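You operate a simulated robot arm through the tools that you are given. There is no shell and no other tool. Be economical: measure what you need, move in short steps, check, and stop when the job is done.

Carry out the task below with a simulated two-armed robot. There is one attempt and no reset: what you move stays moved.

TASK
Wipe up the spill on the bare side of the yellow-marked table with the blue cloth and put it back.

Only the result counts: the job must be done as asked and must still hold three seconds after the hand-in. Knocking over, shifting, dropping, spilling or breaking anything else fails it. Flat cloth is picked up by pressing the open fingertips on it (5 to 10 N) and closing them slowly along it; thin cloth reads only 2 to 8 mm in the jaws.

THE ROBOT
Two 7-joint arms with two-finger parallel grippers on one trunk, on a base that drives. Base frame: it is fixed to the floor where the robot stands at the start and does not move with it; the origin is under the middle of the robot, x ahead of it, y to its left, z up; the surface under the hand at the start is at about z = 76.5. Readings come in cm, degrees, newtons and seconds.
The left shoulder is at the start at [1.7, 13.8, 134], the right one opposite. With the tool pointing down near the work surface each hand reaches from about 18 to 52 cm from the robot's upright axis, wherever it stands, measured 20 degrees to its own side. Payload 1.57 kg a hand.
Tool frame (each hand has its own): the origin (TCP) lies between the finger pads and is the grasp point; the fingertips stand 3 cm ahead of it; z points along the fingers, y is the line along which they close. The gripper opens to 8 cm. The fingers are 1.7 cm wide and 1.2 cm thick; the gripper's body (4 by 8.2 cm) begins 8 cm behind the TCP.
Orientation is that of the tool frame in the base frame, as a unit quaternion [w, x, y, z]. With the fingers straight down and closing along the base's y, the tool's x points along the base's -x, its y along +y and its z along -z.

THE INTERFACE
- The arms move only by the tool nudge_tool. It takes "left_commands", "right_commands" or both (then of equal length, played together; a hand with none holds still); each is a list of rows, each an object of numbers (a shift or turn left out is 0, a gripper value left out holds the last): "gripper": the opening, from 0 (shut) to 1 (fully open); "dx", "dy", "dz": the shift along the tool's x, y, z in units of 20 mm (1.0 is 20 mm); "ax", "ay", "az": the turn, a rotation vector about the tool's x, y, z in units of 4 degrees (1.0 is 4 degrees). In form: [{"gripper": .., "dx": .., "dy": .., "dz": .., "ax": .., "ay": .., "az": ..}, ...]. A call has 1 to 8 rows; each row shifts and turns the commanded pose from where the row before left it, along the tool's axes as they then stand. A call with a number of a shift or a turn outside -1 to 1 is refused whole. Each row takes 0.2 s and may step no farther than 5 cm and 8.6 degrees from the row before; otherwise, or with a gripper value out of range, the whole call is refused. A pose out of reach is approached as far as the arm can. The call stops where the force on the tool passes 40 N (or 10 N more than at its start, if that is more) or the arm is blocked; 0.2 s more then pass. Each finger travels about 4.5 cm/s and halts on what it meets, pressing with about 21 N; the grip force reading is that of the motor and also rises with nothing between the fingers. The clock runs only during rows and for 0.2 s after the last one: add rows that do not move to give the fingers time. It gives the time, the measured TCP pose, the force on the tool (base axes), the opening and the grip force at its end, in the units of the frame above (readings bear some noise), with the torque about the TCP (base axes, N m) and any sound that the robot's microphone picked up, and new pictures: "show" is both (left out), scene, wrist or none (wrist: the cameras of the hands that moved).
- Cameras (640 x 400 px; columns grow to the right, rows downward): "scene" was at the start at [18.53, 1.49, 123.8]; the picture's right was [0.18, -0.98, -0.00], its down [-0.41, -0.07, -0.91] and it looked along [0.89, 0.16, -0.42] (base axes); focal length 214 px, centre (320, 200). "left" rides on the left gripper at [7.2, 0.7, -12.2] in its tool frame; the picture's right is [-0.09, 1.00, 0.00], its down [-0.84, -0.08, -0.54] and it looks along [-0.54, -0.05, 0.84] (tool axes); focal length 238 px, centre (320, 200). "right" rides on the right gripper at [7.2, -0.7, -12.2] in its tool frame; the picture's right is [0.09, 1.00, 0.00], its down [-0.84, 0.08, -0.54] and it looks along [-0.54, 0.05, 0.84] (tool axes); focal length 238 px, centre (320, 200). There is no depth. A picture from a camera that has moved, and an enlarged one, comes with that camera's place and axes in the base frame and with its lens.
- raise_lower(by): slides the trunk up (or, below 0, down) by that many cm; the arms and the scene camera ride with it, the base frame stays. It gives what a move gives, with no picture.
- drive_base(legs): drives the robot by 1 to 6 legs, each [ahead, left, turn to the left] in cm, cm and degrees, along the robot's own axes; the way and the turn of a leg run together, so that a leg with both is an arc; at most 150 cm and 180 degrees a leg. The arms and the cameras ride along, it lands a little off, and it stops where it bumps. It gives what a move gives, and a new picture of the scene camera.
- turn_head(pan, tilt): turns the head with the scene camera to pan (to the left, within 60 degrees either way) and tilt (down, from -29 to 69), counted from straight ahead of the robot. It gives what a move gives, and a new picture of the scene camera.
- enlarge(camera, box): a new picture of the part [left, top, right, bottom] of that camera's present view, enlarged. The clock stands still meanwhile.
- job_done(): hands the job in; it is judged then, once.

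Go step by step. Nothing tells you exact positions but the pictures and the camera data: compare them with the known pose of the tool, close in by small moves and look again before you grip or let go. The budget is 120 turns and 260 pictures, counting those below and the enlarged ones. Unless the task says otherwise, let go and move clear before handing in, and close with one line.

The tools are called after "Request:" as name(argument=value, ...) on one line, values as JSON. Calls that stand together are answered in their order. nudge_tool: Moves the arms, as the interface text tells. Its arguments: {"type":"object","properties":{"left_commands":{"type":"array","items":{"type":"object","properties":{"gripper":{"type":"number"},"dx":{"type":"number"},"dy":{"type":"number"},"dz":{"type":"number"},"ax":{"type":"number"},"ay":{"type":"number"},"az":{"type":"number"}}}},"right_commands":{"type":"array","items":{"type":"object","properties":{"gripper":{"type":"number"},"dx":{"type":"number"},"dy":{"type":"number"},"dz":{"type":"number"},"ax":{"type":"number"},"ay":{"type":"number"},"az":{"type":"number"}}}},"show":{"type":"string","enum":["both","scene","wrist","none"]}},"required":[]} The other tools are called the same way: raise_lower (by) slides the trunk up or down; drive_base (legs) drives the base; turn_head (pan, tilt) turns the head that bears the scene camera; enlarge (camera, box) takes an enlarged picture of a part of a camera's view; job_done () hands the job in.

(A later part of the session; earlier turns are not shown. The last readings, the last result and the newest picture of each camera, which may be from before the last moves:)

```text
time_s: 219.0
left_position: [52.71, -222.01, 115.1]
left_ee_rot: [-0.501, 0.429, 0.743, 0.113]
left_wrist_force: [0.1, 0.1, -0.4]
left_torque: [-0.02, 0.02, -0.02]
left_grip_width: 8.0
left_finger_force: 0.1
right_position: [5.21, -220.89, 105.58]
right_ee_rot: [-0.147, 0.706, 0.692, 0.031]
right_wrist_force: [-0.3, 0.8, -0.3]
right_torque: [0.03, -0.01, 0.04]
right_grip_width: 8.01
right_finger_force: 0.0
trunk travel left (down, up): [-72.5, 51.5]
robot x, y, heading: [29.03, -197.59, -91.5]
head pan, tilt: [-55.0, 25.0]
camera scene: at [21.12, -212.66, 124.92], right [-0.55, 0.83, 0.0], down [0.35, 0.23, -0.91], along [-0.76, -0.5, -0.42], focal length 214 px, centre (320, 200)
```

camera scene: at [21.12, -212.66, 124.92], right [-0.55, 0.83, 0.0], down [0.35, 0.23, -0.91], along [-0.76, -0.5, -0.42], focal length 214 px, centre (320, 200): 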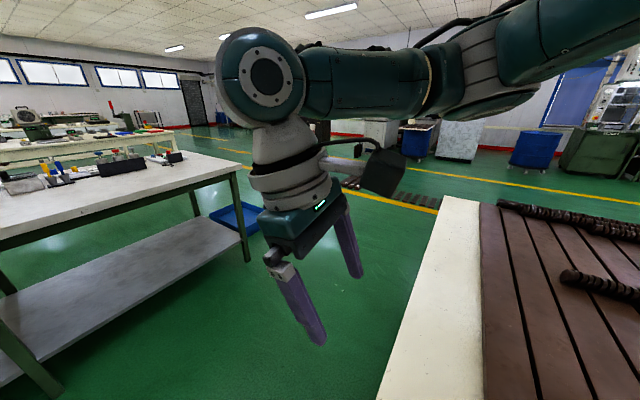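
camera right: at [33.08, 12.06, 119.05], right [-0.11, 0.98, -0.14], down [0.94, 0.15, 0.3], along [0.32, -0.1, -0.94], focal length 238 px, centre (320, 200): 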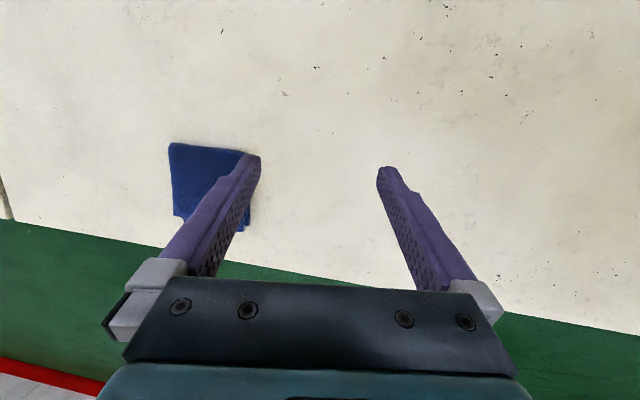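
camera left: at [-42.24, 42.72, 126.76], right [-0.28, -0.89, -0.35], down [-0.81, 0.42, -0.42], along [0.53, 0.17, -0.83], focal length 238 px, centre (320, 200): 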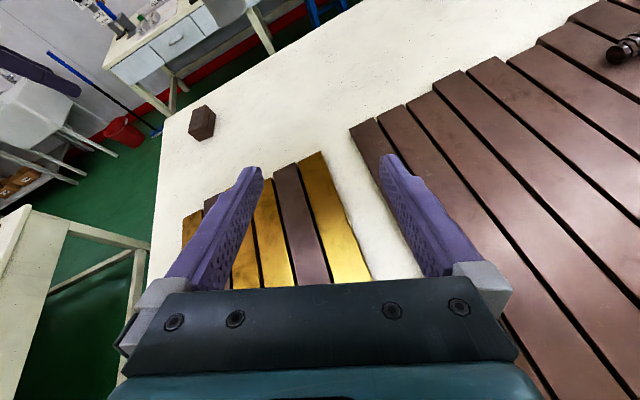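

The green-legged table has its things on the far half and bare near half; I move closer and look at it and the cream table beyond.

Request:
drive_base(legs=[[75, 0, 0]])

Request:
turn_head(pan=0, tilt=30)

Request:
enlarge(camera="scene", box=[200, 50, 520, 250])

Request:
enlarge(camera="scene", box=[280, 60, 440, 160])

```text
time_s: 223.1
left_position: [50.58, -297.14, 115.22]
left_ee_rot: [-0.501, 0.431, 0.742, 0.114]
left_wrist_force: [0.9, 0.1, -0.7]
left_torque: [0.0, -0.02, 0.04]
left_grip_width: 8.0
left_finger_force: 0.2
right_position: [3.16, -296.23, 105.54]
right_ee_rot: [-0.147, 0.706, 0.692, 0.031]
right_wrist_force: [0.7, 0.1, -0.1]
right_torque: [0.01, 0.01, -0.03]
right_grip_width: 7.99
right_finger_force: 0.0
trunk travel left (down, up): [-72.5, 51.5]
robot x, y, heading: [27.13, -272.8, -91.6]
head pan, tilt: [-55.0, 25.0]
camera scene: at [18.98, -287.76, 124.92], right [-0.55, 0.84, 0.0], down [0.35, 0.23, -0.91], along [-0.76, -0.5, -0.42], focal length 214 px, centre (320, 200)
```

scene: 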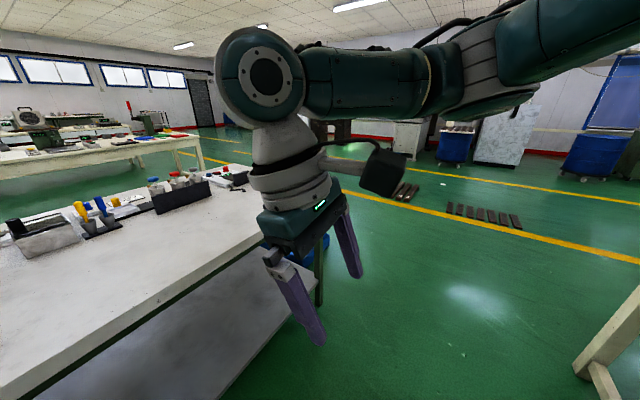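

```text
time_s: 224.3
left_position: [50.55, -297.18, 115.05]
left_ee_rot: [-0.501, 0.43, 0.743, 0.114]
left_wrist_force: [0.2, -0.4, -0.5]
left_torque: [0.02, 0.04, 0.04]
left_grip_width: 7.99
left_finger_force: 0.1
right_position: [3.21, -296.16, 105.58]
right_ee_rot: [-0.147, 0.707, 0.691, 0.031]
right_wrist_force: [0.2, 0.7, 0.0]
right_torque: [0.01, -0.01, 0.02]
right_grip_width: 8.02
right_finger_force: 0.1
trunk travel left (down, up): [-72.5, 51.5]
robot x, y, heading: [26.81, -272.37, -91.8]
head pan, tilt: [0.0, 30.0]
camera scene: at [26.41, -291.73, 124.12], right [-1.0, 0.03, 0.0], down [0.01, 0.5, -0.87], along [-0.03, -0.87, -0.5], focal length 214 px, centre (320, 200)
```

scene: 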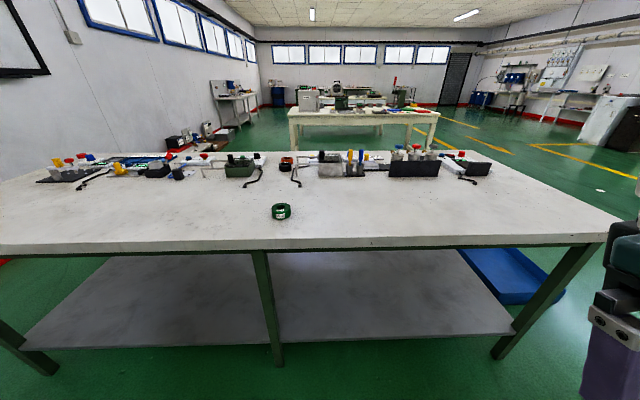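

```text
2.00 times, centred on (360, 150) of scene
camera zoom: at [26.41, -291.73, 124.12], right [-1.0, 0.03, 0.0], down [0.01, 0.5, -0.87], along [-0.03, -0.87, -0.5], focal length 429 px, centre (240, 300)
```

zoom: 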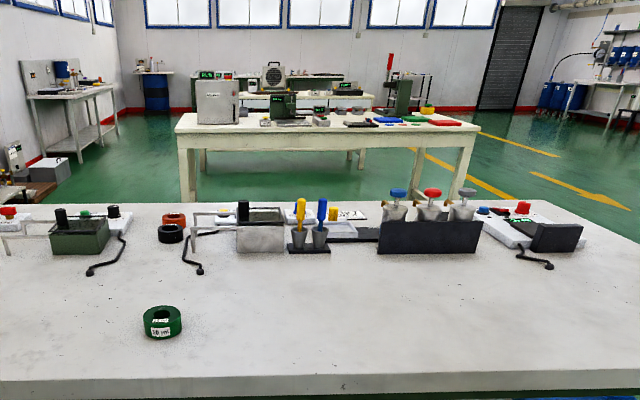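

```text
4.00 times, centred on (360, 110) of scene
camera zoom: at [26.41, -291.73, 124.12], right [-1.0, 0.03, 0.0], down [0.01, 0.5, -0.87], along [-0.03, -0.87, -0.5], focal length 858 px, centre (160, 560)
```

zoom: 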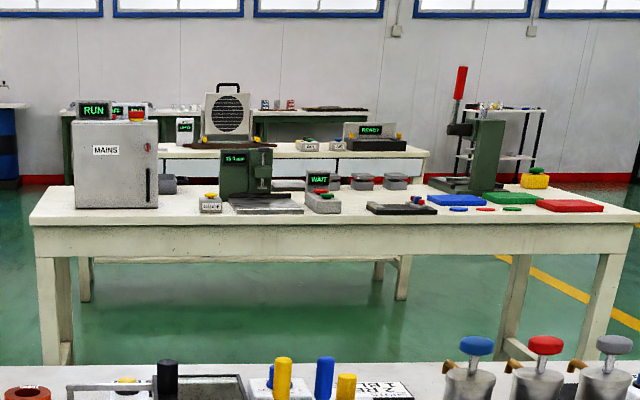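

These are other workstations; the four tapes mark the slat tables, so the spill must be on ours. I go back, looking along the strip lengthwise at a low angle to catch a clear puddle's sheen.

Request:
nudge_tool(right_commands=[{"dz": -1}, {"dz": -1}, {"dz": -1}, {"dz": -1}, {"dz": -1}, {"dz": -1}, {"dz": -1}], show="none")

Request:
turn_head(pan=0, tilt=25)

Request:
drive_base(legs=[[0, 0, 90], [0, 0, 92], [140, -10, 0]])

Request:
raise_lower(by=-20)

Request:
turn_head(pan=0, tilt=20)

```text
time_s: 225.9
left_position: [50.65, -297.23, 115.06]
left_ee_rot: [-0.501, 0.429, 0.743, 0.113]
left_wrist_force: [0.3, -0.1, 0.5]
left_torque: [0.01, 0.0, 0.0]
left_grip_width: 7.99
left_finger_force: 0.2
right_position: [5.29, -299.64, 118.96]
right_ee_rot: [-0.147, 0.707, 0.691, 0.031]
right_wrist_force: [0.3, 0.9, -0.6]
right_torque: [-0.01, -0.03, 0.0]
right_grip_width: 8.03
right_finger_force: 0.0
trunk travel left (down, up): [-72.5, 51.5]
robot x, y, heading: [27.27, -272.52, -91.8]
head pan, tilt: [0.0, 30.0]
```

```text
time_s: 226.6
left_position: [50.63, -297.2, 115.13]
left_ee_rot: [-0.501, 0.43, 0.743, 0.113]
left_wrist_force: [-0.8, 0.4, 0.3]
left_torque: [-0.05, 0.0, -0.02]
left_grip_width: 7.99
left_finger_force: 0.0
right_position: [5.39, -299.67, 118.96]
right_ee_rot: [-0.147, 0.707, 0.691, 0.031]
right_wrist_force: [0.2, -0.2, -0.1]
right_torque: [-0.01, 0.02, 0.01]
right_grip_width: 8.0
right_finger_force: 0.0
trunk travel left (down, up): [-72.5, 51.5]
robot x, y, heading: [27.03, -272.58, -91.6]
head pan, tilt: [0.0, 25.0]
camera scene: at [26.41, -291.9, 124.91], right [-1.0, 0.03, 0.0], down [0.01, 0.42, -0.91], along [-0.03, -0.91, -0.42], focal length 214 px, centre (320, 200)
```

scene: 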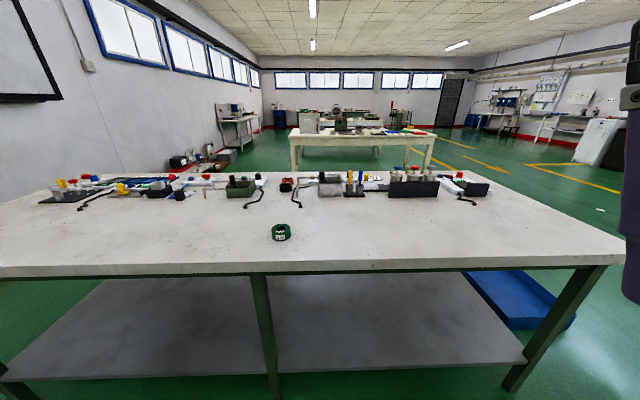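

```text
time_s: 241.3
left_position: [15.93, -108.03, 115.12]
left_ee_rot: [0.112, 0.744, -0.428, 0.501]
left_wrist_force: [0.5, -1.1, -0.2]
left_torque: [0.0, 0.0, 0.0]
left_grip_width: 8.01
left_finger_force: 0.1
right_position: [61.07, -105.45, 118.9]
right_ee_rot: [-0.031, -0.693, 0.705, -0.147]
right_wrist_force: [0.1, -0.5, 0.4]
right_torque: [-0.02, -0.02, 0.01]
right_grip_width: 7.99
right_finger_force: 0.0
trunk travel left (down, up): [-72.5, 51.5]
robot x, y, heading: [39.15, -132.43, 88.4]
head pan, tilt: [0.0, 25.0]
camera scene: at [39.92, -113.57, 124.92], right [1.0, -0.02, 0.0], down [-0.01, -0.42, -0.91], along [0.02, 0.91, -0.42], focal length 214 px, centre (320, 200)
```

scene: 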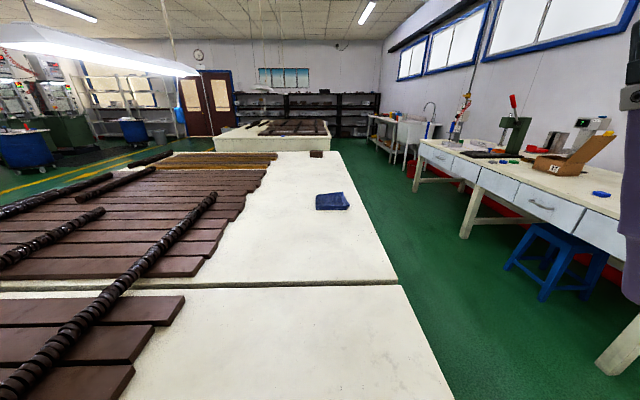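

```text
time_s: 243.4
left_position: [15.79, -108.09, 95.19]
left_ee_rot: [0.113, 0.744, -0.428, 0.501]
left_wrist_force: [-0.1, -0.3, 0.0]
left_torque: [-0.04, 0.0, -0.02]
left_grip_width: 7.99
left_finger_force: 0.1
right_position: [61.1, -105.39, 98.84]
right_ee_rot: [-0.031, -0.693, 0.705, -0.147]
right_wrist_force: [0.2, -0.6, 0.7]
right_torque: [0.02, -0.02, -0.01]
right_grip_width: 8.02
right_finger_force: 0.0
trunk travel left (down, up): [-52.5, 71.5]
robot x, y, heading: [39.45, -132.39, 88.4]
head pan, tilt: [0.0, 25.0]
```

```text
time_s: 244.1
left_position: [15.85, -108.23, 95.14]
left_ee_rot: [0.112, 0.744, -0.428, 0.501]
left_wrist_force: [-0.3, 0.9, -0.3]
left_torque: [-0.01, 0.0, 0.0]
left_grip_width: 8.01
left_finger_force: 0.1
right_position: [61.1, -105.37, 98.83]
right_ee_rot: [-0.031, -0.693, 0.705, -0.147]
right_wrist_force: [0.4, 0.2, -0.2]
right_torque: [-0.01, -0.01, 0.02]
right_grip_width: 8.0
right_finger_force: 0.1
trunk travel left (down, up): [-52.5, 71.5]
robot x, y, heading: [39.51, -132.65, 88.4]
head pan, tilt: [0.0, 20.0]
camera scene: at [39.92, -113.47, 105.72], right [1.0, -0.02, 0.0], down [-0.01, -0.34, -0.94], along [0.02, 0.94, -0.34], focal length 214 px, centre (320, 200)
```

scene: 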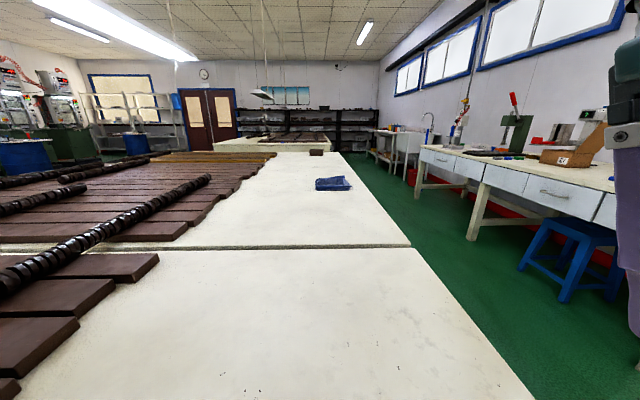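

Still no sheen. The back (tape) edge of our table is the only part not seen closely, so I go round to it.

Request:
raise_lower(by=20)

Request:
turn_head(pan=0, tilt=40)

Request:
drive_base(legs=[[125, 0, 0], [125, 0, 0], [0, 145, 0], [0, 36, 0], [0, 0, -88], [0, -70, 0]])

Request:
turn_head(pan=-35, tilt=40)

Request:
turn_head(pan=35, tilt=40)

```text
time_s: 246.3
left_position: [15.87, -107.97, 115.12]
left_ee_rot: [0.112, 0.744, -0.427, 0.501]
left_wrist_force: [0.1, -0.7, 0.3]
left_torque: [0.01, -0.03, 0.05]
left_grip_width: 7.98
left_finger_force: 0.0
right_position: [61.05, -105.43, 118.89]
right_ee_rot: [-0.031, -0.693, 0.705, -0.148]
right_wrist_force: [-1.3, -1.2, -0.3]
right_torque: [-0.02, -0.01, 0.01]
right_grip_width: 8.04
right_finger_force: 0.0
trunk travel left (down, up): [-72.5, 51.5]
robot x, y, heading: [39.16, -132.31, 88.6]
head pan, tilt: [0.0, 20.0]
```

```text
time_s: 247.1
left_position: [15.89, -108.11, 115.19]
left_ee_rot: [0.112, 0.744, -0.428, 0.502]
left_wrist_force: [-0.2, -0.2, 0.5]
left_torque: [-0.01, 0.01, 0.03]
left_grip_width: 8.03
left_finger_force: 0.0
right_position: [61.05, -105.55, 119.11]
right_ee_rot: [-0.03, -0.693, 0.705, -0.147]
right_wrist_force: [-0.1, 0.0, -0.9]
right_torque: [-0.02, 0.0, 0.03]
right_grip_width: 8.02
right_finger_force: 0.0
trunk travel left (down, up): [-72.5, 51.5]
robot x, y, heading: [39.36, -132.31, 88.7]
head pan, tilt: [0.0, 40.0]
camera scene: at [39.9, -114.28, 122.59], right [1.0, -0.02, 0.0], down [-0.02, -0.64, -0.77], along [0.02, 0.77, -0.64], focal length 214 px, centre (320, 200)
```

scene: 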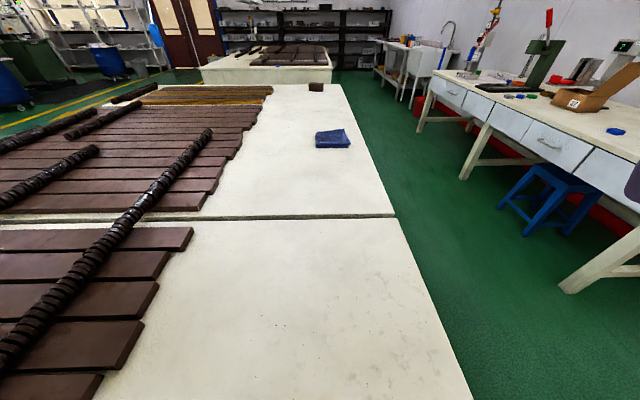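

```text
time_s: 275.2
left_position: [-111.12, 77.74, 115.15]
left_ee_rot: [-0.432, -0.228, 0.827, -0.278]
left_wrist_force: [-0.3, -0.5, 0.4]
left_torque: [0.01, 0.01, 0.04]
left_grip_width: 8.0
left_finger_force: 0.0
right_position: [-107.86, 32.49, 118.87]
right_ee_rot: [-0.125, 0.003, 0.989, -0.084]
right_wrist_force: [0.9, -0.5, -0.1]
right_torque: [0.02, -0.02, 0.03]
right_grip_width: 8.02
right_finger_force: 0.2
trunk travel left (down, up): [-72.5, 51.5]
robot x, y, heading: [-134.85, 54.14, -0.5]
head pan, tilt: [0.0, 40.0]
camera scene: at [-116.79, 53.46, 122.58], right [-0.01, -1.0, 0.0], down [-0.64, 0.01, -0.77], along [0.77, -0.01, -0.64], focal length 214 px, centre (320, 200)
```

scene: 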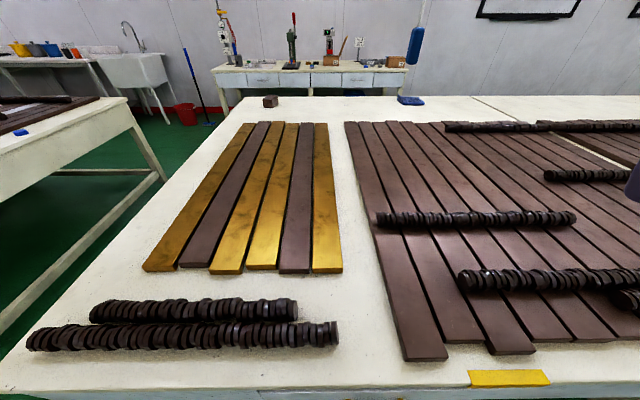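

```text
time_s: 276.2
left_position: [-110.89, 77.75, 115.1]
left_ee_rot: [-0.432, -0.229, 0.827, -0.278]
left_wrist_force: [0.2, 0.8, -0.2]
left_torque: [0.0, 0.02, -0.03]
left_grip_width: 8.01
left_finger_force: 0.0
right_position: [-107.67, 32.64, 118.99]
right_ee_rot: [-0.124, 0.003, 0.989, -0.083]
right_wrist_force: [-0.4, 0.3, 0.2]
right_torque: [-0.01, 0.0, -0.05]
right_grip_width: 8.0
right_finger_force: 0.1
trunk travel left (down, up): [-72.5, 51.5]
robot x, y, heading: [-135.14, 53.98, -0.8]
head pan, tilt: [-35.0, 40.0]
camera scene: at [-118.38, 48.61, 122.59], right [-0.58, -0.81, 0.0], down [-0.52, 0.37, -0.77], along [0.62, -0.45, -0.64], focal length 214 px, centre (320, 200)
```

scene: 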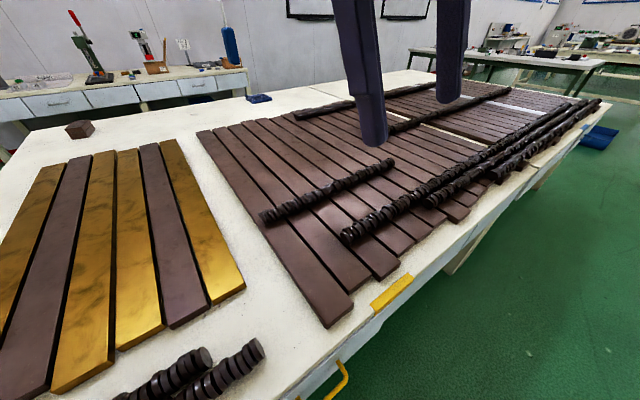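

```text
time_s: 277.6
left_position: [-111.05, 77.86, 115.07]
left_ee_rot: [-0.432, -0.228, 0.827, -0.277]
left_wrist_force: [0.2, 0.4, 0.2]
left_torque: [-0.01, -0.01, 0.0]
left_grip_width: 8.01
left_finger_force: 0.0
right_position: [-107.9, 32.57, 118.98]
right_ee_rot: [-0.125, 0.003, 0.989, -0.083]
right_wrist_force: [0.4, -0.3, 0.8]
right_torque: [-0.01, -0.01, -0.01]
right_grip_width: 7.98
right_finger_force: 0.1
trunk travel left (down, up): [-72.5, 51.5]
robot x, y, heading: [-135.11, 53.7, -0.8]
head pan, tilt: [35.0, 40.0]
camera scene: at [-118.26, 58.35, 122.59], right [0.56, -0.83, 0.0], down [-0.53, -0.36, -0.77], along [0.63, 0.43, -0.64], focal length 214 px, centre (320, 200)
```

scene: 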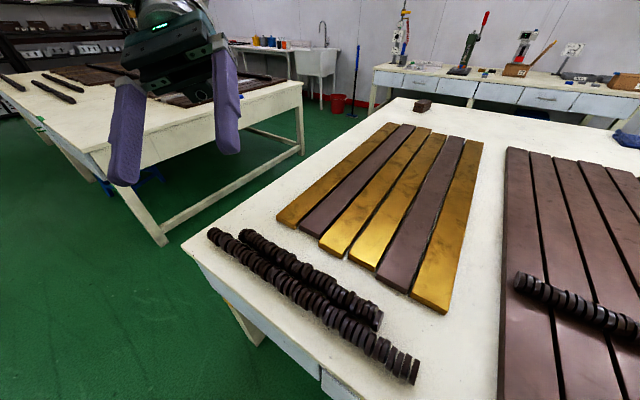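

The yellow tape is confirmed; the bare side is the strip at the far side here. I zoom at it from this angle.

Request:
turn_head(pan=-5, tilt=25)

Request:
enlarge(camera="scene", box=[210, 130, 370, 230])

Request:
enlarge(camera="scene", box=[330, 130, 490, 230])

```text
time_s: 278.7
left_position: [-110.95, 77.74, 115.19]
left_ee_rot: [-0.433, -0.229, 0.827, -0.277]
left_wrist_force: [-0.5, 0.0, -0.2]
left_torque: [0.0, 0.01, -0.01]
left_grip_width: 7.99
left_finger_force: 0.1
right_position: [-107.77, 32.68, 118.94]
right_ee_rot: [-0.125, 0.003, 0.989, -0.083]
right_wrist_force: [-0.9, -0.2, -0.1]
right_torque: [-0.03, 0.01, 0.02]
right_grip_width: 8.0
right_finger_force: 0.1
trunk travel left (down, up): [-72.5, 51.5]
robot x, y, heading: [-135.35, 53.61, -0.7]
head pan, tilt: [-5.0, 25.0]
camera scene: at [-116.12, 52.66, 124.91], right [-0.1, -1.0, 0.0], down [-0.42, 0.04, -0.91], along [0.9, -0.09, -0.42], focal length 214 px, centre (320, 200)
```

scene: 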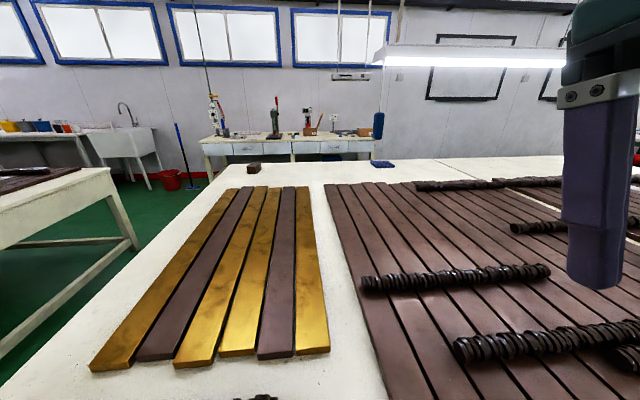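

```text
4.00 times, centred on (290, 180) of scene
camera zoom: at [-116.12, 52.66, 124.91], right [-0.1, -1.0, 0.0], down [-0.42, 0.04, -0.91], along [0.9, -0.09, -0.42], focal length 858 px, centre (440, 280)
```

zoom: 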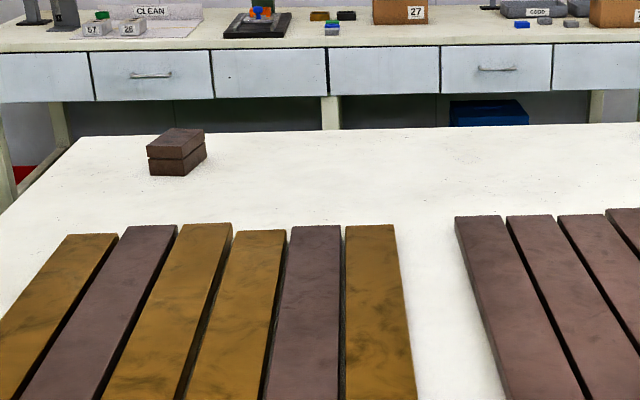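

```text
4.00 times, centred on (410, 180) of scene
camera zoom: at [-116.12, 52.66, 124.91], right [-0.1, -1.0, 0.0], down [-0.42, 0.04, -0.91], along [0.9, -0.09, -0.42], focal length 858 px, centre (-40, 280)
```

zoom: 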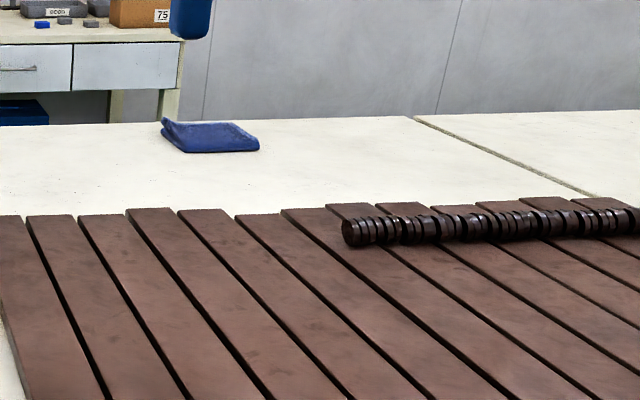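

I return to hover at about (0, 35) and examine the mottled zone near (21, 30) at high zoom.

Request:
drive_base(legs=[[0, 61, 0], [133, 0, 0], [0, -80, 0]])

Request:
turn_head(pan=0, tilt=69)

Request:
enlarge(camera="scene", box=[200, 200, 440, 350])

Request:
enlarge(camera="scene", box=[200, 70, 440, 220])

```text
time_s: 292.2
left_position: [20.8, 55.66, 115.11]
left_ee_rot: [-0.431, -0.229, 0.827, -0.278]
left_wrist_force: [-0.7, 0.3, 0.7]
left_torque: [-0.02, 0.04, 0.0]
left_grip_width: 7.98
left_finger_force: 0.2
right_position: [24.2, 10.7, 118.92]
right_ee_rot: [-0.125, 0.003, 0.989, -0.083]
right_wrist_force: [0.2, -0.1, 0.8]
right_torque: [0.02, 0.0, -0.01]
right_grip_width: 8.0
right_finger_force: 0.0
trunk travel left (down, up): [-72.5, 51.5]
robot x, y, heading: [-3.37, 31.85, -0.5]
head pan, tilt: [-5.0, 25.0]
camera scene: at [15.84, 30.68, 124.92], right [-0.1, -1.0, 0.0], down [-0.42, 0.04, -0.91], along [0.9, -0.09, -0.42], focal length 214 px, centre (320, 200)
```

scene: 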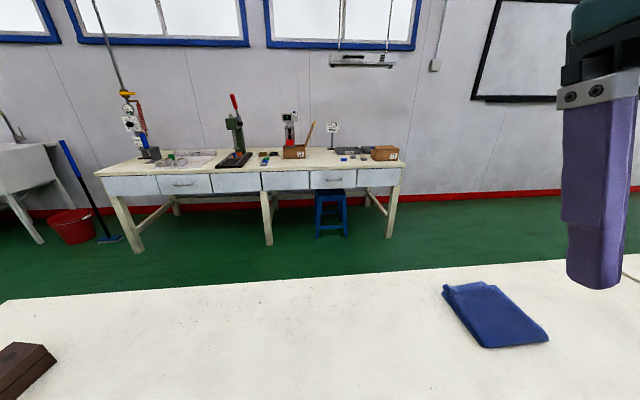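

```text
time_s: 293.3
left_position: [20.85, 55.8, 115.19]
left_ee_rot: [-0.432, -0.23, 0.827, -0.278]
left_wrist_force: [-0.4, 0.2, -0.5]
left_torque: [-0.05, -0.01, -0.02]
left_grip_width: 8.02
left_finger_force: 0.0
right_position: [24.1, 10.59, 118.97]
right_ee_rot: [-0.125, 0.003, 0.989, -0.083]
right_wrist_force: [-0.3, 0.7, -0.6]
right_torque: [0.02, -0.03, -0.04]
right_grip_width: 8.0
right_finger_force: 0.1
trunk travel left (down, up): [-72.5, 51.5]
robot x, y, heading: [-3.16, 31.63, -0.5]
head pan, tilt: [0.0, 68.8]
camera scene: at [12.27, 31.52, 118.98], right [-0.01, -1.0, 0.0], down [-0.93, 0.01, -0.36], along [0.36, 0.0, -0.93], focal length 214 px, centre (320, 200)
```

scene: 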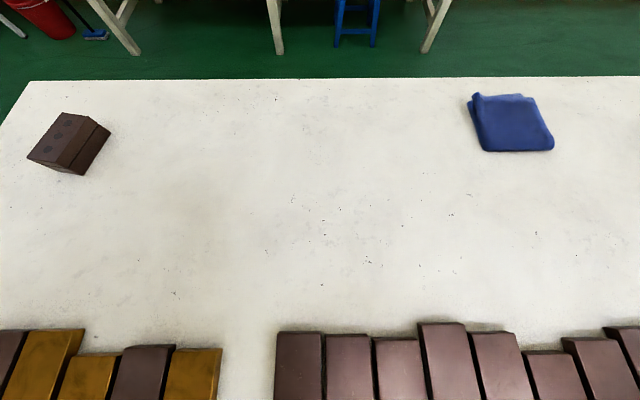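

```text
2.67 times, centred on (320, 275) of scene
camera zoom: at [12.27, 31.52, 118.98], right [-0.01, -1.0, 0.0], down [-0.93, 0.01, -0.36], along [0.36, 0.0, -0.93], focal length 572 px, centre (320, 0)
```

zoom: 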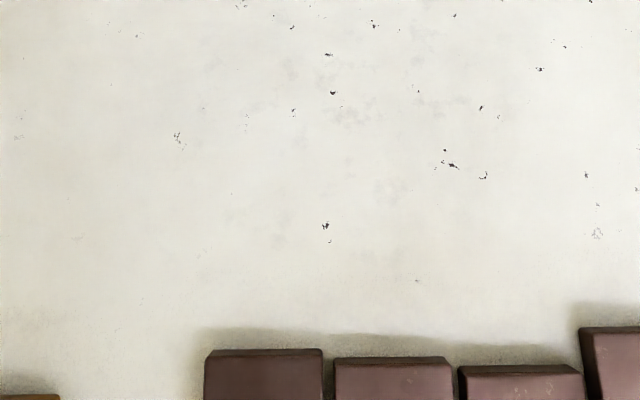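

```text
2.67 times, centred on (320, 145) of scene
camera zoom: at [12.27, 31.52, 118.98], right [-0.01, -1.0, 0.0], down [-0.93, 0.01, -0.36], along [0.36, 0.0, -0.93], focal length 572 px, centre (320, 347)
```

zoom: 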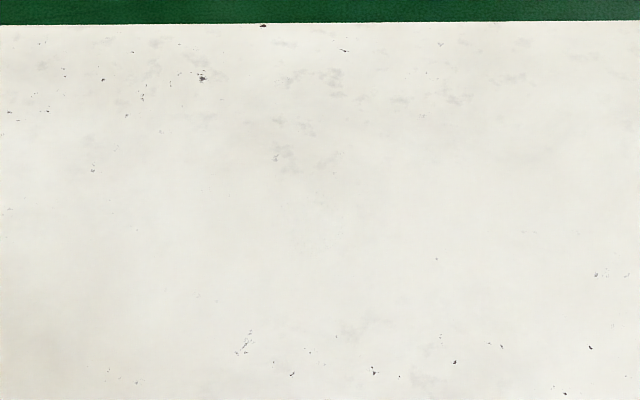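

There is a faint beige tint near (30–45, 50–60) that recurs in several views. I move over it for a centred look.

Request:
drive_base(legs=[[0, 24, 0]])

Request:
enlarge(camera="scene", box=[160, 80, 480, 280])

Request:
turn_head(pan=0, tilt=45)

```text
time_s: 295.1
left_position: [21.27, 79.88, 115.08]
left_ee_rot: [-0.431, -0.229, 0.827, -0.278]
left_wrist_force: [0.1, 0.3, 0.3]
left_torque: [-0.03, -0.01, 0.01]
left_grip_width: 8.0
left_finger_force: 0.2
right_position: [24.44, 34.64, 118.9]
right_ee_rot: [-0.125, 0.003, 0.989, -0.083]
right_wrist_force: [0.3, -0.8, 0.3]
right_torque: [0.0, 0.01, -0.02]
right_grip_width: 8.03
right_finger_force: 0.0
trunk travel left (down, up): [-72.5, 51.5]
robot x, y, heading: [-2.97, 55.63, -0.7]
head pan, tilt: [0.0, 68.8]
camera scene: at [12.54, 55.5, 118.97], right [-0.01, -1.0, 0.0], down [-0.93, 0.01, -0.36], along [0.36, 0.0, -0.93], focal length 214 px, centre (320, 200)
```

scene: 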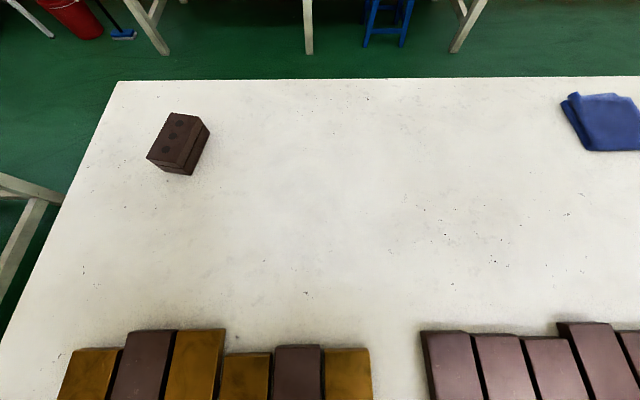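

```text
2.00 times, centred on (320, 180) of scene
camera zoom: at [12.54, 55.5, 118.97], right [-0.01, -1.0, 0.0], down [-0.93, 0.01, -0.36], along [0.36, 0.0, -0.93], focal length 429 px, centre (320, 240)
```

zoom: 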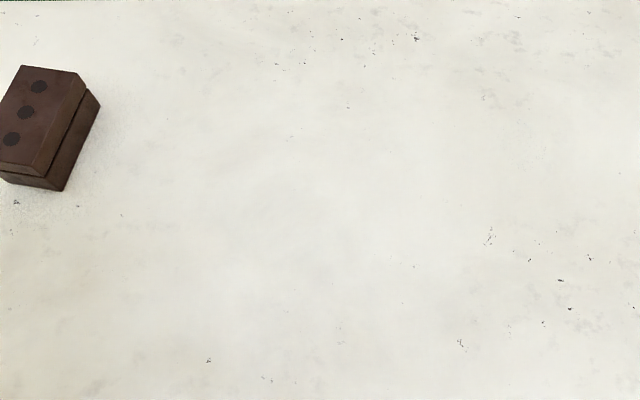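

```text
time_s: 296.0
left_position: [21.31, 79.79, 115.2]
left_ee_rot: [-0.432, -0.229, 0.827, -0.278]
left_wrist_force: [0.0, -0.6, 0.5]
left_torque: [0.0, 0.0, -0.02]
left_grip_width: 8.01
left_finger_force: 0.1
right_position: [24.45, 34.65, 118.95]
right_ee_rot: [-0.126, 0.003, 0.989, -0.083]
right_wrist_force: [-0.5, -0.2, 0.3]
right_torque: [0.02, 0.0, -0.01]
right_grip_width: 7.99
right_finger_force: 0.1
trunk travel left (down, up): [-72.5, 51.5]
robot x, y, heading: [-2.77, 56.04, -0.5]
head pan, tilt: [0.0, 45.0]
camera scene: at [15.07, 55.47, 121.85], right [-0.01, -1.0, 0.0], down [-0.71, 0.01, -0.71], along [0.71, -0.01, -0.71], focal length 214 px, centre (320, 200)
```

scene: 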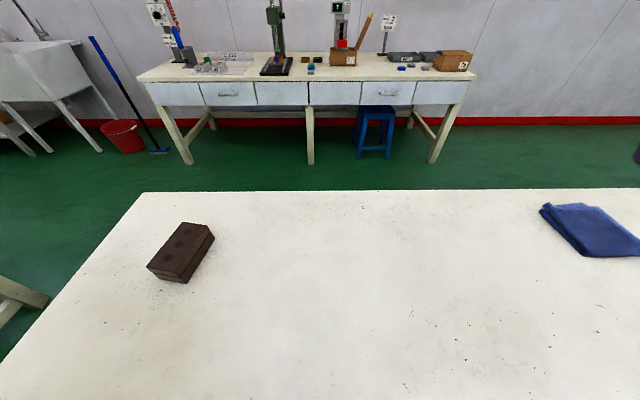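

The tint is only shading. The cloth spans about x 40–58, y −23…−6 (centre 49, −15); I go to it, set the right hand upright over it, and will also see whether the spill lies beneath.

Request:
drive_base(legs=[[16, 0, 0], [0, -56, 0]])

Request:
nudge_tool(right_commands=[{"ax": -0.6, "ay": -0.9}, {"ax": -0.6, "ay": -0.9}, {"ax": -0.6, "ay": -0.9}, {"ax": -0.6, "ay": -0.9}, {"dz": 1}, {"dz": 1}, {"dz": 1}, {"dz": 1}], show="wrist")

```text
time_s: 300.2
left_position: [36.54, 23.76, 115.12]
left_ee_rot: [-0.432, -0.228, 0.827, -0.277]
left_wrist_force: [0.1, 0.3, -0.7]
left_torque: [0.0, 0.0, -0.03]
left_grip_width: 8.0
left_finger_force: 0.1
right_position: [39.59, -21.32, 119.02]
right_ee_rot: [-0.125, 0.003, 0.989, -0.083]
right_wrist_force: [0.2, 0.5, 0.3]
right_torque: [-0.01, 0.0, -0.03]
right_grip_width: 8.01
right_finger_force: 0.0
trunk travel left (down, up): [-72.5, 51.5]
robot x, y, heading: [12.37, -0.18, -0.4]
head pan, tilt: [0.0, 45.0]
camera scene: at [30.33, -0.55, 121.86], right [-0.01, -1.0, 0.0], down [-0.71, 0.01, -0.71], along [0.71, -0.01, -0.71], focal length 214 px, centre (320, 200)
```

scene: 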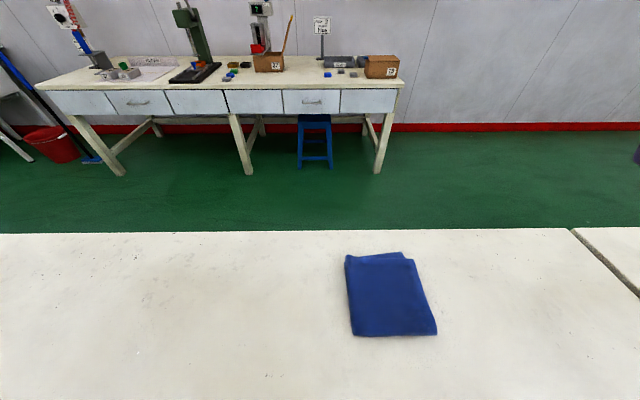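

```text
time_s: 302.0
left_position: [36.43, 23.79, 115.12]
left_ee_rot: [-0.432, -0.229, 0.827, -0.278]
left_wrist_force: [0.1, 0.4, -0.5]
left_torque: [0.03, -0.02, 0.01]
left_grip_width: 8.03
left_finger_force: 0.0
right_position: [39.68, -21.42, 110.96]
right_ee_rot: [0.001, 0.003, 1.0, 0.0]
right_wrist_force: [-1.0, 0.1, 0.5]
right_torque: [-0.03, 0.0, 0.01]
right_grip_width: 8.01
right_finger_force: 0.0
trunk travel left (down, up): [-72.5, 51.5]
robot x, y, heading: [12.0, -0.08, -1.0]
head pan, tilt: [0.0, 45.0]
camera right: at [32.42, -21.98, 123.05], right [-0.09, 1.0, 0.0], down [0.84, 0.07, 0.54], along [0.54, 0.05, -0.84], focal length 238 px, centre (320, 200)
```

right: 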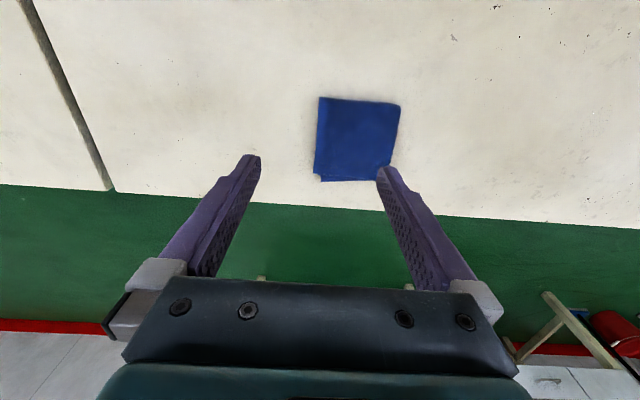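

The cloth centre is at about (48, −14) from this view. I bring the right hand over it and down.

Request:
nudge_tool(right_commands=[{"dx": -0.52, "dy": 0.46, "dz": 1}, {"dx": -0.52, "dy": 0.46, "dz": 1}, {"dx": -0.52, "dy": 0.46, "dz": 1}, {"dx": -0.52, "dy": 0.46, "dz": 1}, {"dx": -0.52, "dy": 0.46, "dz": 1}, {"dx": -0.52, "dy": 0.46, "dz": 1}, {"dx": -0.52, "dy": 0.46, "dz": 1}, {"dx": -0.52, "dy": 0.46, "dz": 1}], show="both")

```text
time_s: 303.8
left_position: [36.51, 23.74, 115.14]
left_ee_rot: [-0.432, -0.229, 0.827, -0.278]
left_wrist_force: [0.2, 0.2, 0.4]
left_torque: [-0.04, -0.01, 0.02]
left_grip_width: 8.02
left_finger_force: 0.0
right_position: [48.0, -14.23, 94.87]
right_ee_rot: [0.0, 0.003, 1.0, 0.0]
right_wrist_force: [0.4, 0.7, -0.8]
right_torque: [0.03, 0.01, 0.0]
right_grip_width: 8.0
right_finger_force: 0.0
trunk travel left (down, up): [-72.5, 51.5]
robot x, y, heading: [12.24, 0.17, -0.7]
head pan, tilt: [0.0, 45.0]
camera scene: at [30.33, -0.55, 121.86], right [-0.01, -1.0, 0.0], down [-0.71, 0.01, -0.71], along [0.71, -0.01, -0.71], focal length 214 px, centre (320, 200)
camera right: at [40.75, -14.74, 107.07], right [-0.09, 1.0, 0.0], down [0.84, 0.07, 0.54], along [0.54, 0.05, -0.84], focal length 238 px, centre (320, 200)
```

scene: 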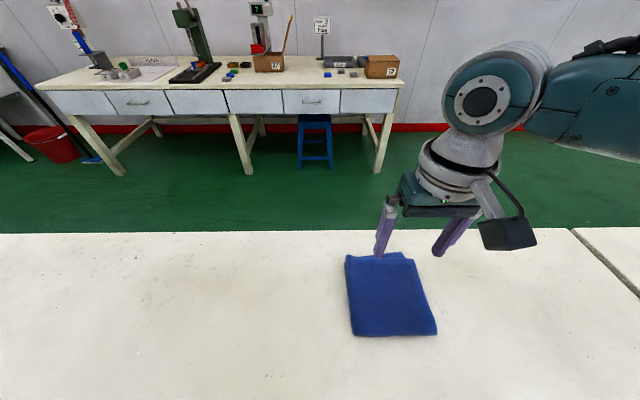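
right: 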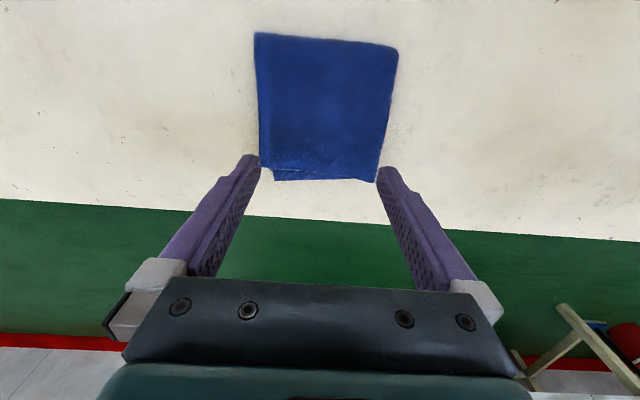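

I look at the speckling around the cloth's edges, which may be the spill showing from beneath.

Request:
enlarge(camera="right", box=[160, 0, 480, 200])

Request:
enlarge(camera="scene", box=[240, 230, 520, 400])

```text
2.00 times, centred on (320, 100) of right
camera zoom: at [40.75, -14.74, 107.07], right [-0.09, 1.0, 0.0], down [0.84, 0.07, 0.54], along [0.54, 0.05, -0.84], focal length 477 px, centre (320, 400)
```

zoom: 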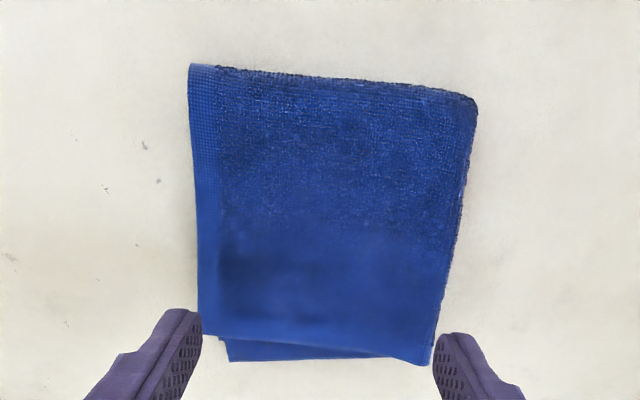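

```text
2.29 times, centred on (380, 315) of scene
camera zoom: at [30.33, -0.55, 121.86], right [-0.01, -1.0, 0.0], down [-0.71, 0.01, -0.71], along [0.71, -0.01, -0.71], focal length 490 px, centre (183, -63)
```

zoom: 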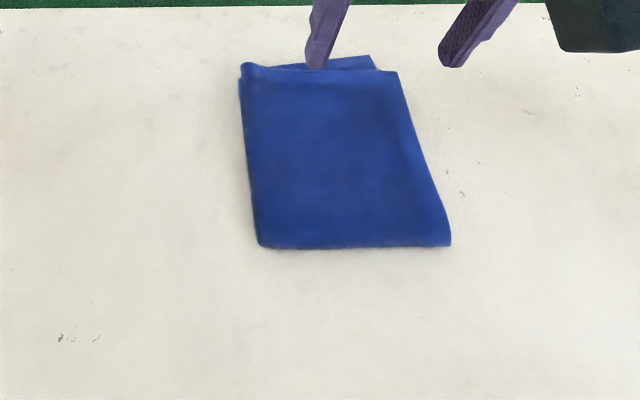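

Only shading. I go down to press the open fingertips on the cloth's middle.

Request:
nudge_tool(right_commands=[{"dz": 1, "dy": 0.2}, {"dz": 1, "dy": 0.2}, {"dz": 1}, {"dz": 1}, {"dz": 1}, {"dz": 0.5}, {"dz": 0.3}], show="wrist")

```text
time_s: 305.4
left_position: [36.49, 23.74, 115.08]
left_ee_rot: [-0.431, -0.228, 0.827, -0.278]
left_wrist_force: [-0.1, 0.3, -0.1]
left_torque: [0.01, 0.0, 0.0]
left_grip_width: 8.0
left_finger_force: 0.1
right_position: [47.92, -13.24, 83.33]
right_ee_rot: [0.0, 0.002, 1.0, 0.001]
right_wrist_force: [0.6, -0.5, 0.1]
right_torque: [0.0, -0.02, 0.0]
right_grip_width: 8.0
right_finger_force: 0.1
trunk travel left (down, up): [-72.5, 51.5]
robot x, y, heading: [12.03, -0.28, -0.8]
head pan, tilt: [0.0, 45.0]
camera right: at [40.74, -13.89, 95.45], right [-0.09, 1.0, 0.0], down [0.84, 0.07, 0.54], along [0.54, 0.05, -0.84], focal length 238 px, centre (320, 200)
```

right: 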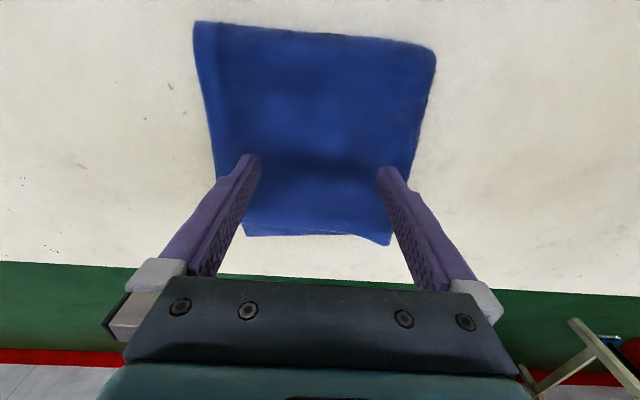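

Request:
nudge_tool(right_commands=[{"dz": 0.3}, {"dz": 0.25}, {"dz": 0.25}, {"dz": 0.25}, {"dz": 0}], show="none")

```text
time_s: 306.6
left_position: [36.44, 23.72, 115.12]
left_ee_rot: [-0.432, -0.229, 0.827, -0.278]
left_wrist_force: [-0.6, -0.4, -0.1]
left_torque: [0.01, -0.03, -0.02]
left_grip_width: 8.0
left_finger_force: 0.1
right_position: [47.01, -13.61, 82.18]
right_ee_rot: [0.0, 0.004, 1.0, 0.0]
right_wrist_force: [-1.3, -0.4, 0.2]
right_torque: [-0.02, 0.0, -0.03]
right_grip_width: 7.98
right_finger_force: 0.1
right hand out of reach, approached as far as the arm can: row 1, 2, 4
trunk travel left (down, up): [-72.5, 51.5]
robot x, y, heading: [12.51, 0.07, -0.6]
head pan, tilt: [0.0, 45.0]
```

Out of reach at that height; I lift the hand 8 cm and lower the trunk 8 cm.

Request:
nudge_tool(right_commands=[{"dz": -1}, {"dz": -1}, {"dz": -1}, {"dz": -1}], show="none")

Request:
raise_lower(by=-8)

```text
time_s: 307.6
left_position: [36.54, 23.79, 115.2]
left_ee_rot: [-0.432, -0.229, 0.827, -0.278]
left_wrist_force: [0.1, 0.7, -0.1]
left_torque: [0.0, -0.03, -0.01]
left_grip_width: 7.99
left_finger_force: 0.1
right_position: [47.03, -13.42, 90.34]
right_ee_rot: [0.002, 0.004, 1.0, 0.001]
right_wrist_force: [-0.9, -0.5, 0.3]
right_torque: [0.0, 0.0, 0.0]
right_grip_width: 8.03
right_finger_force: 0.1
trunk travel left (down, up): [-72.5, 51.5]
robot x, y, heading: [12.32, -0.44, -0.6]
head pan, tilt: [0.0, 45.0]
```

```text
time_s: 308.8
left_position: [36.44, 23.75, 107.06]
left_ee_rot: [-0.432, -0.228, 0.827, -0.277]
left_wrist_force: [0.3, -0.7, 0.5]
left_torque: [0.03, -0.03, -0.01]
left_grip_width: 8.04
left_finger_force: 0.1
right_position: [47.03, -13.45, 82.28]
right_ee_rot: [0.0, 0.003, 1.0, 0.0]
right_wrist_force: [-0.1, 0.3, -0.3]
right_torque: [0.01, 0.0, 0.0]
right_grip_width: 7.98
right_finger_force: 0.0
trunk travel left (down, up): [-64.5, 59.5]
robot x, y, heading: [12.36, -0.32, -0.9]
head pan, tilt: [0.0, 45.0]
```

Request:
nudge_tool(right_commands=[{"dz": 0.25, "dx": -0.4}, {"dz": 0.25}, {"dz": 0.2}, {"dz": 0.2}, {"dz": 0}], show="none")

```text
time_s: 310.0
left_position: [36.6, 23.7, 107.27]
left_ee_rot: [-0.433, -0.228, 0.827, -0.277]
left_wrist_force: [0.3, -0.4, -0.2]
left_torque: [-0.01, 0.02, -0.03]
left_grip_width: 8.0
left_finger_force: 0.1
right_position: [47.96, -13.46, 80.61]
right_ee_rot: [0.001, 0.004, 1.0, 0.0]
right_wrist_force: [-2.4, 0.2, 15.8]
right_torque: [0.01, 0.08, 0.0]
right_grip_width: 7.91
right_finger_force: 0.1
trunk travel left (down, up): [-64.5, 59.5]
robot x, y, heading: [12.19, -0.16, -0.8]
head pan, tilt: [0.0, 45.0]
```

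Contact at 16 N; I ease off a little and close slowly along the cloth.

Request:
nudge_tool(right_commands=[{"dz": -0.07}, {"gripper": 0.9}, {"gripper": 0.8}, {"gripper": 0.7}, {"gripper": 0.6}, {"gripper": 0.5}, {"gripper": 0.4}, {"gripper": 0.3}], show="wrist")

```text
time_s: 311.8
left_position: [36.57, 23.88, 107.11]
left_ee_rot: [-0.433, -0.228, 0.827, -0.277]
left_wrist_force: [0.7, -0.7, 0.0]
left_torque: [-0.01, -0.02, 0.01]
left_grip_width: 8.01
left_finger_force: 0.2
right_position: [47.83, -13.47, 80.7]
right_ee_rot: [0.001, 0.004, 1.0, 0.001]
right_wrist_force: [-0.1, 0.7, 11.3]
right_torque: [0.0, 0.01, -0.01]
right_grip_width: 2.41
right_finger_force: 9.1
trunk travel left (down, up): [-64.5, 59.5]
robot x, y, heading: [12.24, -0.58, -0.6]
head pan, tilt: [0.0, 45.0]
camera right: at [40.58, -14.05, 92.77], right [-0.09, 1.0, 0.0], down [0.84, 0.07, 0.54], along [0.54, 0.05, -0.84], focal length 238 px, centre (320, 200)
```

right: 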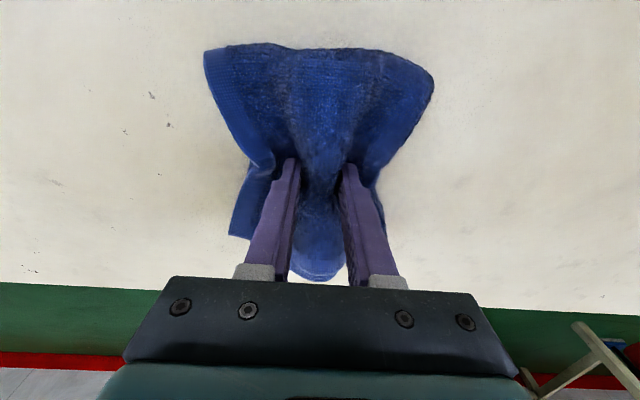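

The cloth bunches well. I finish closing and lift to check the grip and look beneath.

Request:
nudge_tool(right_commands=[{"gripper": 0.2}, {"gripper": 0.1}, {"gripper": 0}, {"gripper": 0}, {"dz": -1}, {"dz": -1}, {"dz": -1}, {"dz": -1}], show="both")

```text
time_s: 313.6
left_position: [36.48, 23.7, 107.18]
left_ee_rot: [-0.431, -0.228, 0.828, -0.278]
left_wrist_force: [-0.7, 0.1, -0.5]
left_torque: [0.01, -0.03, -0.03]
left_grip_width: 8.01
left_finger_force: 0.1
right_position: [47.81, -13.42, 88.66]
right_ee_rot: [0.0, 0.004, 1.0, 0.0]
right_wrist_force: [-0.7, 0.9, -0.9]
right_torque: [-0.04, 0.0, 0.01]
right_grip_width: 1.8
right_finger_force: 21.9
trunk travel left (down, up): [-64.5, 59.5]
robot x, y, heading: [12.3, -0.14, -0.8]
head pan, tilt: [0.0, 45.0]
camera scene: at [30.33, -0.55, 113.86], right [-0.01, -1.0, 0.0], down [-0.71, 0.01, -0.71], along [0.71, -0.01, -0.71], focal length 214 px, centre (320, 200)
camera right: at [40.46, -14.02, 100.72], right [-0.09, 1.0, 0.0], down [0.84, 0.07, 0.54], along [0.54, 0.05, -0.84], focal length 238 px, centre (320, 200)
```

scene: 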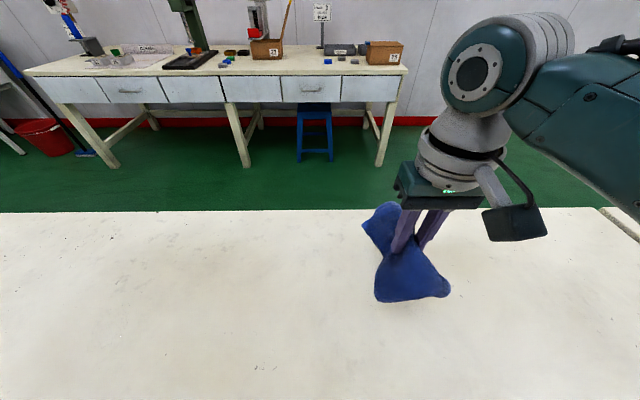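
right: 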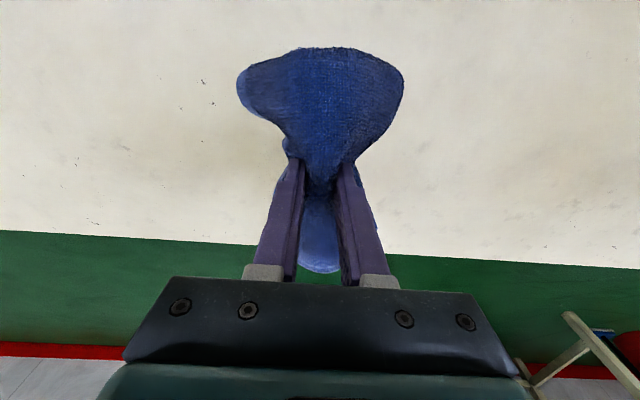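

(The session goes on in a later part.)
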